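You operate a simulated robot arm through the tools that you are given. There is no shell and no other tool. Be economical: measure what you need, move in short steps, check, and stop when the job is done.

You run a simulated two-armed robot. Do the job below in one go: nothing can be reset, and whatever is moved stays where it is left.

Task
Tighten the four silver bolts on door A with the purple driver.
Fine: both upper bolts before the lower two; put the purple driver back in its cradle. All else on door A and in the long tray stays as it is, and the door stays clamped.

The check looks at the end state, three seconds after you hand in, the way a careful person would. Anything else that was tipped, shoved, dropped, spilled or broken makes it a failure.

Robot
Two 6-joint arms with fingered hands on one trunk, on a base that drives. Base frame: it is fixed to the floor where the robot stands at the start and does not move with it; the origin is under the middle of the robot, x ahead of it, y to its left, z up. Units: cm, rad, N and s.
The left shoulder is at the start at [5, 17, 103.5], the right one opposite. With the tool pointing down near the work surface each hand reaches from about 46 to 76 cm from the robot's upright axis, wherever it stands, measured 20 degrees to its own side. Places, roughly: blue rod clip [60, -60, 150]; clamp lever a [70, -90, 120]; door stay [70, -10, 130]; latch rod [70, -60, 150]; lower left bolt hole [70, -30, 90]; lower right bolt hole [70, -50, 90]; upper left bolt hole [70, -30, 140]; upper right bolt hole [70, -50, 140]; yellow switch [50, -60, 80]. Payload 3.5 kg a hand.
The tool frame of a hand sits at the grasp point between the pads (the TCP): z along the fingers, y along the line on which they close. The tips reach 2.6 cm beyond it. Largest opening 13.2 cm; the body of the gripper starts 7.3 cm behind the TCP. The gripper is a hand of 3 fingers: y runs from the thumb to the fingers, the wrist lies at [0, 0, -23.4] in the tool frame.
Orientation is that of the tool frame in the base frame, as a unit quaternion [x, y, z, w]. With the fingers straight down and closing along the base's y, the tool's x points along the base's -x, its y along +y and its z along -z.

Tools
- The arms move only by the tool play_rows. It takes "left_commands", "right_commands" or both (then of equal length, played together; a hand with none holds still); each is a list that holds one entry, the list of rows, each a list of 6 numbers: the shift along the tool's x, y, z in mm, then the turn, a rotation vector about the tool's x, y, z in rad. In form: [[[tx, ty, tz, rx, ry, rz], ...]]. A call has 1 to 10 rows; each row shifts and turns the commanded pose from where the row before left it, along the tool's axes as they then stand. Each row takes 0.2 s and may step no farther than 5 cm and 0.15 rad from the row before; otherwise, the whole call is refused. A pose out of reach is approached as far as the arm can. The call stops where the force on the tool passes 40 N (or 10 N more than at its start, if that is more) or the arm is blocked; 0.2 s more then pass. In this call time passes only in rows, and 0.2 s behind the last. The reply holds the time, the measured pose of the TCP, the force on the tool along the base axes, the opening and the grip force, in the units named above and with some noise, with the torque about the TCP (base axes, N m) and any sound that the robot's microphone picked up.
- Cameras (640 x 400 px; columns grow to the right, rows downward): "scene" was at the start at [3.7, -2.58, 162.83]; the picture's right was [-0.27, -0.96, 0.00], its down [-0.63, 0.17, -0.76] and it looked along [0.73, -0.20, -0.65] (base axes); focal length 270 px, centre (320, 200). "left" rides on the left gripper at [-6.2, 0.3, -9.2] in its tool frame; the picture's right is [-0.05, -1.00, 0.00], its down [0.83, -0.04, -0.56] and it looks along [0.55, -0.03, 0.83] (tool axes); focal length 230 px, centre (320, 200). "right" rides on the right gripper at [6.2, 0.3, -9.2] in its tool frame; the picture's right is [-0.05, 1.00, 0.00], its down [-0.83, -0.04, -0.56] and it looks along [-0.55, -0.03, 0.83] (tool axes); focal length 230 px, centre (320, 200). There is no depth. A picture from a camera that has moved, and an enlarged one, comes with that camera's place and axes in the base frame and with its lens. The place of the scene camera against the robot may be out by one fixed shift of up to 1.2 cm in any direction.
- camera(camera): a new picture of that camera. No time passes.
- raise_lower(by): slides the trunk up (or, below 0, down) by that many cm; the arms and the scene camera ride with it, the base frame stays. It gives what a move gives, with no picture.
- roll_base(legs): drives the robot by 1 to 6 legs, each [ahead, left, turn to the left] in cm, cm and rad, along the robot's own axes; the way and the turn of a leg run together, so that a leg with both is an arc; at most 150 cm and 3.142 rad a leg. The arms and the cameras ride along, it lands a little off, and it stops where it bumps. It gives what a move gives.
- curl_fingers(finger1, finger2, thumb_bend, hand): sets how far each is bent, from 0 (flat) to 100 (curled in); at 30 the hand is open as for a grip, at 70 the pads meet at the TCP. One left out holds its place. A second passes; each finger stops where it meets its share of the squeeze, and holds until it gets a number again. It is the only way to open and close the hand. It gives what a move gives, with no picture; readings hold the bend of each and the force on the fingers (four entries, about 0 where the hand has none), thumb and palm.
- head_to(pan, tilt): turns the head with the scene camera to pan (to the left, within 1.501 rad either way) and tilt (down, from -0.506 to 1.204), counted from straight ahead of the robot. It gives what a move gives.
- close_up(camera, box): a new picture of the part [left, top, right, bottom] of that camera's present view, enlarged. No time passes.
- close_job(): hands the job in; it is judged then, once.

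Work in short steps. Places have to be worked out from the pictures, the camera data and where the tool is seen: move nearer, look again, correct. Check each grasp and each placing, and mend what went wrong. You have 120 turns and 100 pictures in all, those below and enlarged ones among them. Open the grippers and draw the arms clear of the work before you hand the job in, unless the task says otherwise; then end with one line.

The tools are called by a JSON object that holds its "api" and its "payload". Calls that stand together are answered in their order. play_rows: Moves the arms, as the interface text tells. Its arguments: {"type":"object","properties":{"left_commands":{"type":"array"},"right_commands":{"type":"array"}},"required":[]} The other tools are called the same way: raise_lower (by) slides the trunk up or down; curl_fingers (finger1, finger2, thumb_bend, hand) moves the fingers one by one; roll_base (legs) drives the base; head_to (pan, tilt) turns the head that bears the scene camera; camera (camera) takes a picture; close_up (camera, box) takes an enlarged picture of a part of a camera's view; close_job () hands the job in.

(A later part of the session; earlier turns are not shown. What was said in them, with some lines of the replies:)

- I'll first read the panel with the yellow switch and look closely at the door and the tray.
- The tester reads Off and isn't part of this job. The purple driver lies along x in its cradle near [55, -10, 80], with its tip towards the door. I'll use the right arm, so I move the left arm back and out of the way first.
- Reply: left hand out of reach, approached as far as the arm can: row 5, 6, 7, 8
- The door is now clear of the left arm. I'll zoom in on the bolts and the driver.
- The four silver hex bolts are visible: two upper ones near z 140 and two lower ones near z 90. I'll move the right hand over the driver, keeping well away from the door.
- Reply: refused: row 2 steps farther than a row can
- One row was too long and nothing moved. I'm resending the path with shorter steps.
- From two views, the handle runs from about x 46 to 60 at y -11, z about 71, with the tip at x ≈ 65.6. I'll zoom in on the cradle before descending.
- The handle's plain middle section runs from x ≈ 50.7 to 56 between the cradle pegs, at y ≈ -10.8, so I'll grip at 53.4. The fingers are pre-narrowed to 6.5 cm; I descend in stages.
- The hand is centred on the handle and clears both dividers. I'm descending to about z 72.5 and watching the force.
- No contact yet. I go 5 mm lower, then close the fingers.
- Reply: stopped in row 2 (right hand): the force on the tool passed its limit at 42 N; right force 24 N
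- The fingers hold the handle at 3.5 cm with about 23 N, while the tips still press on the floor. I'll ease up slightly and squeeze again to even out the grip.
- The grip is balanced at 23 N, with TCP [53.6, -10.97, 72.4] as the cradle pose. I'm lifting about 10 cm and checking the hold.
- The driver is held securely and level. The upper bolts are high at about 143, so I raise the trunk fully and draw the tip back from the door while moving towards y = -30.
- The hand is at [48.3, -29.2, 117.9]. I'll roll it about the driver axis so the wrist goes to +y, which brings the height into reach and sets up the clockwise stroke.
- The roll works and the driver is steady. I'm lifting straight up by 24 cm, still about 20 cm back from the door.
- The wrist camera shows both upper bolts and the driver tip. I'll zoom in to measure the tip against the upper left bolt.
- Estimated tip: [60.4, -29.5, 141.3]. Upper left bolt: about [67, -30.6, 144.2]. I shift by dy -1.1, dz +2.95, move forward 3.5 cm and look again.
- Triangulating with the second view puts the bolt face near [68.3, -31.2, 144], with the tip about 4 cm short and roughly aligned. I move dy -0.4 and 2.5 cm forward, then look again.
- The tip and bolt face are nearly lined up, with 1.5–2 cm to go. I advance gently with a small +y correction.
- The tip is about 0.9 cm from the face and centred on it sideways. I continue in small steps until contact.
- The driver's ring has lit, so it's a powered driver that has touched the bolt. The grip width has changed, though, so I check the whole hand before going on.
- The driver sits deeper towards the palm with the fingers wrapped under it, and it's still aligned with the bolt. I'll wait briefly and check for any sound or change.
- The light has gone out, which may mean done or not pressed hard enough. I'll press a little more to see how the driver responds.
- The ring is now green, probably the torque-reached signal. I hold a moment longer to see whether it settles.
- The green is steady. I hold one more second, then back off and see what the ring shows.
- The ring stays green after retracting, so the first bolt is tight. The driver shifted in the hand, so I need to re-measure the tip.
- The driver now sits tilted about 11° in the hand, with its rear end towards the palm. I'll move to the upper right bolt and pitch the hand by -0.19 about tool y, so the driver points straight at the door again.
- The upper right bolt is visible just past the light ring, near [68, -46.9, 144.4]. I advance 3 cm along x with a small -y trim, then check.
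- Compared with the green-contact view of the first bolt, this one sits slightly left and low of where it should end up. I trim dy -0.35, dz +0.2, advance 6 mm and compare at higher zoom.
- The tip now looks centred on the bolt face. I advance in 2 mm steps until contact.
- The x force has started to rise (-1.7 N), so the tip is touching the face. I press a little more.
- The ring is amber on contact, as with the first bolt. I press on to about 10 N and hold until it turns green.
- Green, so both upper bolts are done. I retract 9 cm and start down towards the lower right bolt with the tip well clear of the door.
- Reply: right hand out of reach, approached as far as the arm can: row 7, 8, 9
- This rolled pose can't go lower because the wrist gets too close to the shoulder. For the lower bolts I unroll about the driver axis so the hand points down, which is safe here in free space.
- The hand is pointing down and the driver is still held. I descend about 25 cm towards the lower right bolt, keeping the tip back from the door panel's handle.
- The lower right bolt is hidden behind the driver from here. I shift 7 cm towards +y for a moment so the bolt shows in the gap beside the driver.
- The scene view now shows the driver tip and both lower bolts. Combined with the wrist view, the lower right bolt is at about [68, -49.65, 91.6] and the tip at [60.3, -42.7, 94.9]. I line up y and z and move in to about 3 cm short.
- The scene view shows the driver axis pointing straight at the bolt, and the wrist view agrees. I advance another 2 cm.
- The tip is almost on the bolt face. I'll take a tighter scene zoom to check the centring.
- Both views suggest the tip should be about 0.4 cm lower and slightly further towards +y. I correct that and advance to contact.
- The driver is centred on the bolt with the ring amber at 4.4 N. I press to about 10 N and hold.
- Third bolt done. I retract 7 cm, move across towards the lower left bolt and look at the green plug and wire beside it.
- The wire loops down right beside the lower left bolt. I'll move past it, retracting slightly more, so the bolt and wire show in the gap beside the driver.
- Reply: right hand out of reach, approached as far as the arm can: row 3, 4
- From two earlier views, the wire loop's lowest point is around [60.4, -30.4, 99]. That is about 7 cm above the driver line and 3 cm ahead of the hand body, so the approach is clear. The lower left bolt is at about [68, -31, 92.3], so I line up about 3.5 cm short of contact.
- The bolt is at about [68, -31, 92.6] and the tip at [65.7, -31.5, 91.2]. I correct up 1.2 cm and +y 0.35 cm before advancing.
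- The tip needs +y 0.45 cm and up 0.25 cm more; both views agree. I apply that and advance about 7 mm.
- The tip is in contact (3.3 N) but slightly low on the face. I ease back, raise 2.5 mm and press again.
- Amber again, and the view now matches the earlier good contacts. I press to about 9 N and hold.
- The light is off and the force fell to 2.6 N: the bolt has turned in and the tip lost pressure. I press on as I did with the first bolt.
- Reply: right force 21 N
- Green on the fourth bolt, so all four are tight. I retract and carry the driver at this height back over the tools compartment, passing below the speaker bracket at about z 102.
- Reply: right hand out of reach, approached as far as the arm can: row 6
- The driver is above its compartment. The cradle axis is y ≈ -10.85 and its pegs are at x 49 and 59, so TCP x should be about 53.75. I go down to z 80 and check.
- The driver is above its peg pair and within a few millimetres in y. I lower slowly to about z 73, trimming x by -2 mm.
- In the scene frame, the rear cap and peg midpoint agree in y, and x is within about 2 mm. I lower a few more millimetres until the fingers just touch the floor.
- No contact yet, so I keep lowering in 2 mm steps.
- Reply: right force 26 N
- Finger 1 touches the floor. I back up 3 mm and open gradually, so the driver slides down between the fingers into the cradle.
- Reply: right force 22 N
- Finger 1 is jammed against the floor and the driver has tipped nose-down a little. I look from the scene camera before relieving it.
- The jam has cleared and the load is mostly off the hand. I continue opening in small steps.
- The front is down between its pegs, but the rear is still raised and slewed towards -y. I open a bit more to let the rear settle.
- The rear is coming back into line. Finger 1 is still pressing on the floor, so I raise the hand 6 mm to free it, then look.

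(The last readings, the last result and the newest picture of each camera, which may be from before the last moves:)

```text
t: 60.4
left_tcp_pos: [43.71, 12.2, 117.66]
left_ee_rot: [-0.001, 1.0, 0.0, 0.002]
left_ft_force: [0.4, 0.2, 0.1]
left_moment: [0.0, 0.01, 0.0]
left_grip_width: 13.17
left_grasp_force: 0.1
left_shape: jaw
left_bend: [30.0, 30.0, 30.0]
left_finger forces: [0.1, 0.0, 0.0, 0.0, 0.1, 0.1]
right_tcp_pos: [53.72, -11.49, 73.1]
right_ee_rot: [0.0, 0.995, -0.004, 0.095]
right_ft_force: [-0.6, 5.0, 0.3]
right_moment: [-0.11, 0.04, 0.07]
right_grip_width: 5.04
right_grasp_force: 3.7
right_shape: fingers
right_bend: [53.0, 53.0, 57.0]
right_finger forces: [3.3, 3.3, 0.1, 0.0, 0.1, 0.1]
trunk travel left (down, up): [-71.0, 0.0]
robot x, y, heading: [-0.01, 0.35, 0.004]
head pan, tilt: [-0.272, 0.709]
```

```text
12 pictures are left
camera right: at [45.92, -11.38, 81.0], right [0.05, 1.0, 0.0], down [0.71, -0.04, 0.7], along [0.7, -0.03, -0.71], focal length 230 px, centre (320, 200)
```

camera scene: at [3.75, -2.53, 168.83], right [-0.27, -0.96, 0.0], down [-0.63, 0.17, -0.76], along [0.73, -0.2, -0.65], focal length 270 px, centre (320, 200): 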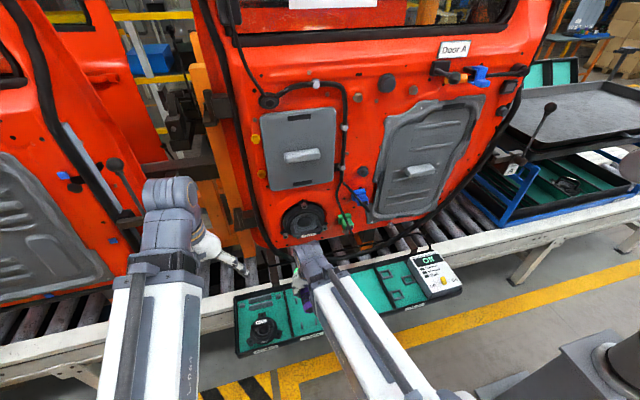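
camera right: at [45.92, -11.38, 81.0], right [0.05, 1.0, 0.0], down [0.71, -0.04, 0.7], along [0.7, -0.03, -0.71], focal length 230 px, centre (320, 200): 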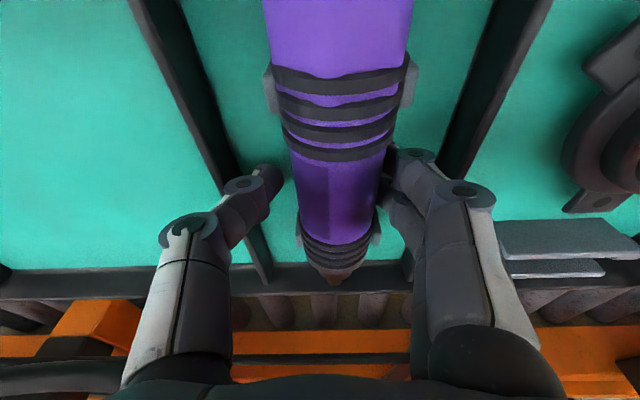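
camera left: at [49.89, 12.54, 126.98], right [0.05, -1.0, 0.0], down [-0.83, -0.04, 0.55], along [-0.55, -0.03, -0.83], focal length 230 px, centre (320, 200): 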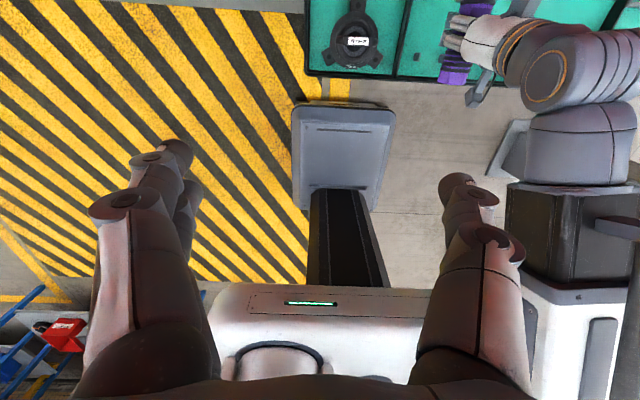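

The driver has dropped neatly into the cradle between all four pegs. The fingers still touch its +y side, so I shift the hand slightly to +y, open a little and withdraw upward.

{"api": "play_rows", "payload": {"right_commands": [[[0, 4, 0, 0, 0, 0], [0, 3, 0, 0, 0, 0]]]}}

{"api": "curl_fingers", "payload": {"hand": "right", "finger1": 51, "finger2": 51, "thumb_bend": 52}}

```text
t: 61.0
left_tcp_pos: [43.78, 12.23, 117.63]
left_ee_rot: [0.001, 1.0, 0.001, 0.001]
left_ft_force: [0.9, 0.0, 0.2]
left_moment: [-0.01, 0.02, -0.02]
left_grip_width: 13.22
left_grasp_force: 0.2
left_shape: jaw
left_bend: [30.0, 30.0, 30.0]
left_finger forces: [0.0, 0.1, 0.0, 0.0, 0.0, 0.0]
right_tcp_pos: [53.69, -11.05, 73.26]
right_ee_rot: [-0.001, 0.995, -0.004, 0.096]
right_ft_force: [-0.2, 0.0, -1.5]
right_moment: [0.01, 0.02, -0.03]
right_grip_width: 4.62
right_grasp_force: 0.2
right_shape: fingers
right_bend: [56.0, 55.0, 57.0]
right_finger forces: [0.0, 0.3, 0.0, 0.0, 0.0, 0.0]
trunk travel left (down, up): [-71.0, 0.0]
robot x, y, heading: [0.07, -0.02, -0.001]
head pan, tilt: [-0.272, 0.709]
```

```text
t: 62.0
left_tcp_pos: [43.82, 12.18, 117.71]
left_ee_rot: [-0.001, 1.0, 0.0, 0.002]
left_ft_force: [0.0, -0.3, 0.2]
left_moment: [-0.02, -0.01, 0.0]
left_grip_width: 13.19
left_grasp_force: 0.1
left_shape: jaw
left_bend: [30.0, 30.0, 30.0]
left_finger forces: [0.1, 0.0, 0.1, 0.0, 0.1, 0.1]
right_tcp_pos: [53.71, -10.85, 73.12]
right_ee_rot: [-0.001, 0.995, -0.004, 0.098]
right_ft_force: [0.2, -0.4, -0.3]
right_moment: [0.0, 0.01, 0.0]
right_grip_width: 6.21
right_grasp_force: 0.1
right_shape: fingers
right_bend: [51.0, 51.0, 52.0]
right_finger forces: [0.0, 0.1, 0.1, 0.0, 0.1, 0.0]
trunk travel left (down, up): [-71.0, 0.0]
robot x, y, heading: [-0.18, 0.28, -0.0]
head pan, tilt: [-0.272, 0.709]
```

No contact on any finger. I lift straight up 19 cm.

{"api": "play_rows", "payload": {"right_commands": [[[-3.8, 0, -19.6, 0, 0, 0], [-5.7, 0, -29.5, 0, 0, 0], [-7, 0, -39, 0, 0, 0], [-7, 0, -39, 0, 0, 0], [-7, 0, -39, 0, 0, 0], [-4, 0, -20, 0, 0, 0]]]}}

{"api": "close_up", "payload": {"camera": "right", "box": [220, 0, 440, 200]}}

```text
t: 63.4
left_tcp_pos: [43.74, 12.09, 117.63]
left_ee_rot: [0.001, 1.0, 0.0, 0.002]
left_ft_force: [0.1, -0.4, 0.6]
left_moment: [-0.02, 0.01, -0.03]
left_grip_width: 13.17
left_grasp_force: 0.0
left_shape: jaw
left_bend: [30.0, 30.0, 30.0]
left_finger forces: [0.0, 0.0, 0.1, 0.0, 0.1, 0.0]
right_tcp_pos: [53.39, -10.91, 92.21]
right_ee_rot: [-0.001, 0.995, -0.004, 0.097]
right_ft_force: [0.8, 0.3, -0.3]
right_moment: [0.0, 0.03, 0.0]
right_grip_width: 6.2
right_grasp_force: 0.1
right_shape: fingers
right_bend: [51.0, 51.0, 52.0]
right_finger forces: [0.0, 0.0, 0.0, 0.0, 0.0, 0.0]
trunk travel left (down, up): [-71.0, 0.0]
robot x, y, heading: [-0.41, 0.07, -0.004]
head pan, tilt: [-0.272, 0.709]
```

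```text
2.00 times, centred on (330, 100) of right
camera zoom: at [45.6, -10.7, 100.07], right [0.05, 1.0, 0.0], down [0.71, -0.04, 0.71], along [0.7, -0.03, -0.71], focal length 460 px, centre (300, 400)
```

zoom: 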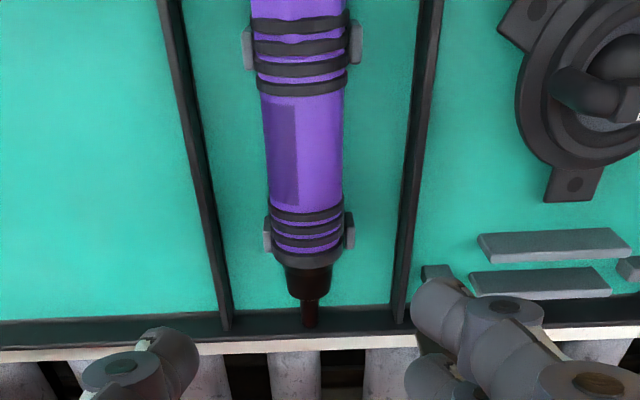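

The driver is back in its cradle, seated between both peg pairs. I draw the right hand back and aside to near its start position and open it.

{"api": "play_rows", "payload": {"right_commands": [[[35, 0, -7, 0, 0, 0], [0, -45, -5, 0, 0, 0], [0, -45, -10, 0, 0, 0], [0, -48, -10, 0, 0, 0], [0, -48, -10, 0, 0, 0], [0, -48, 0, 0, 0, 0], [10, -48, 0, 0, 0, 0], [20, -45, 0, 0, 0, 0], [20, -40, 0, 0, 0, 0]]]}}

{"api": "curl_fingers", "payload": {"hand": "right", "finger1": 30, "finger2": 30, "thumb_bend": 30}}

{"api": "camera", "payload": {"camera": "scene"}}

{"api": "close_up", "payload": {"camera": "scene", "box": [230, 60, 550, 260]}}

{"api": "close_up", "payload": {"camera": "scene", "box": [220, 180, 420, 360]}}

```text
t: 65.4
left_tcp_pos: [43.7, 12.12, 117.62]
left_ee_rot: [0.0, 1.0, 0.0, 0.003]
left_ft_force: [0.8, -0.6, -0.6]
left_moment: [0.04, -0.01, 0.0]
left_grip_width: 13.19
left_grasp_force: 0.1
left_shape: jaw
left_bend: [30.0, 30.0, 30.0]
left_finger forces: [0.0, 0.1, 0.1, 0.0, 0.0, 0.1]
right_tcp_pos: [46.15, -47.53, 94.6]
right_ee_rot: [-0.001, 0.995, -0.005, 0.096]
right_ft_force: [-0.4, 0.8, 0.7]
right_moment: [-0.03, 0.04, -0.01]
right_grip_width: 6.21
right_grasp_force: 0.0
right_shape: fingers
right_bend: [51.0, 51.0, 52.0]
right_finger forces: [0.1, 0.0, 0.0, 0.0, 0.0, 0.0]
right hand out of reach, approached as far as the arm can: row 1, 2, 3
trunk travel left (down, up): [-71.0, 0.0]
robot x, y, heading: [-0.15, -0.23, -0.0]
head pan, tilt: [-0.272, 0.709]
```

```text
t: 66.4
left_tcp_pos: [43.86, 12.09, 117.61]
left_ee_rot: [0.0, 1.0, 0.0, 0.001]
left_ft_force: [-0.2, 0.2, 0.4]
left_moment: [-0.02, 0.03, 0.0]
left_grip_width: 13.2
left_grasp_force: 0.0
left_shape: jaw
left_bend: [30.0, 30.0, 30.0]
left_finger forces: [0.0, 0.0, 0.0, 0.0, 0.0, 0.0]
right_tcp_pos: [46.22, -47.42, 94.57]
right_ee_rot: [-0.001, 0.995, -0.004, 0.096]
right_ft_force: [-0.2, -0.1, -0.1]
right_moment: [-0.04, 0.01, -0.01]
right_grip_width: 13.38
right_grasp_force: 0.0
right_shape: fingers
right_bend: [30.0, 30.0, 30.0]
right_finger forces: [0.0, 0.0, 0.0, 0.0, 0.0, 0.0]
trunk travel left (down, up): [-71.0, 0.0]
robot x, y, heading: [0.31, -0.14, 0.001]
head pan, tilt: [-0.272, 0.709]
```

```text
10 pictures are left
camera scene: at [3.69, -2.58, 168.83], right [-0.27, -0.96, 0.0], down [-0.63, 0.17, -0.76], along [0.73, -0.2, -0.65], focal length 270 px, centre (320, 200)
```

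scene: 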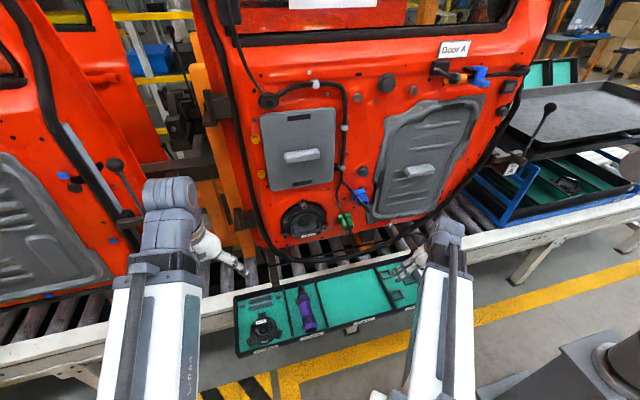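

```text
2.00 times, centred on (390, 160) of scene
camera zoom: at [3.69, -2.58, 168.83], right [-0.27, -0.96, 0.0], down [-0.63, 0.17, -0.76], along [0.73, -0.2, -0.65], focal length 540 px, centre (180, 280)
```

zoom: 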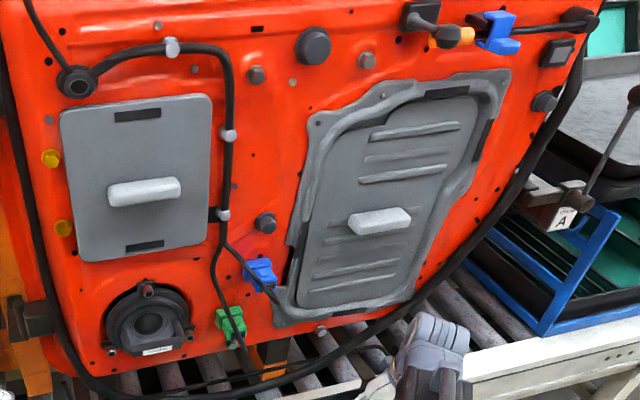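

```text
2.22 times, centred on (320, 270) of scene
camera zoom: at [3.69, -2.58, 168.83], right [-0.27, -0.96, 0.0], down [-0.63, 0.17, -0.76], along [0.73, -0.2, -0.65], focal length 599 px, centre (320, 44)
```

zoom: 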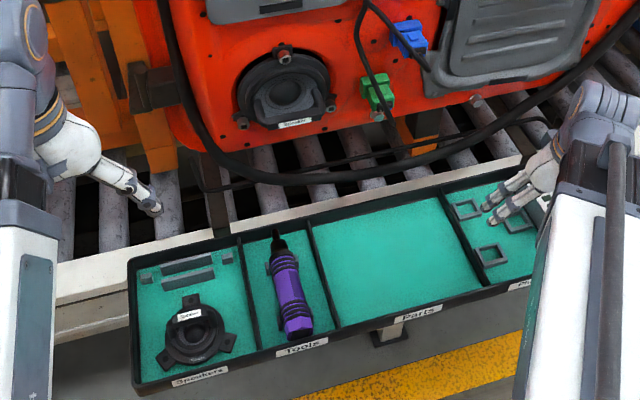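

All four bolts gave a green light, upper pair first. The driver is in its cradle, the door and tray look undisturbed, and both hands are open and clear, so I hand in the job.

{"api": "close_job", "payload": {}}

```text
The job is handed in.
```

All four silver bolts on door A are tightened, both upper ones first, each ending on a green driver light. The purple driver is back in its cradle; as I released it, it tipped nose-down and then dropped into place between the pegs. In the last pictures the rest of the door and tray look unchanged, and I did not touch the door clamp.
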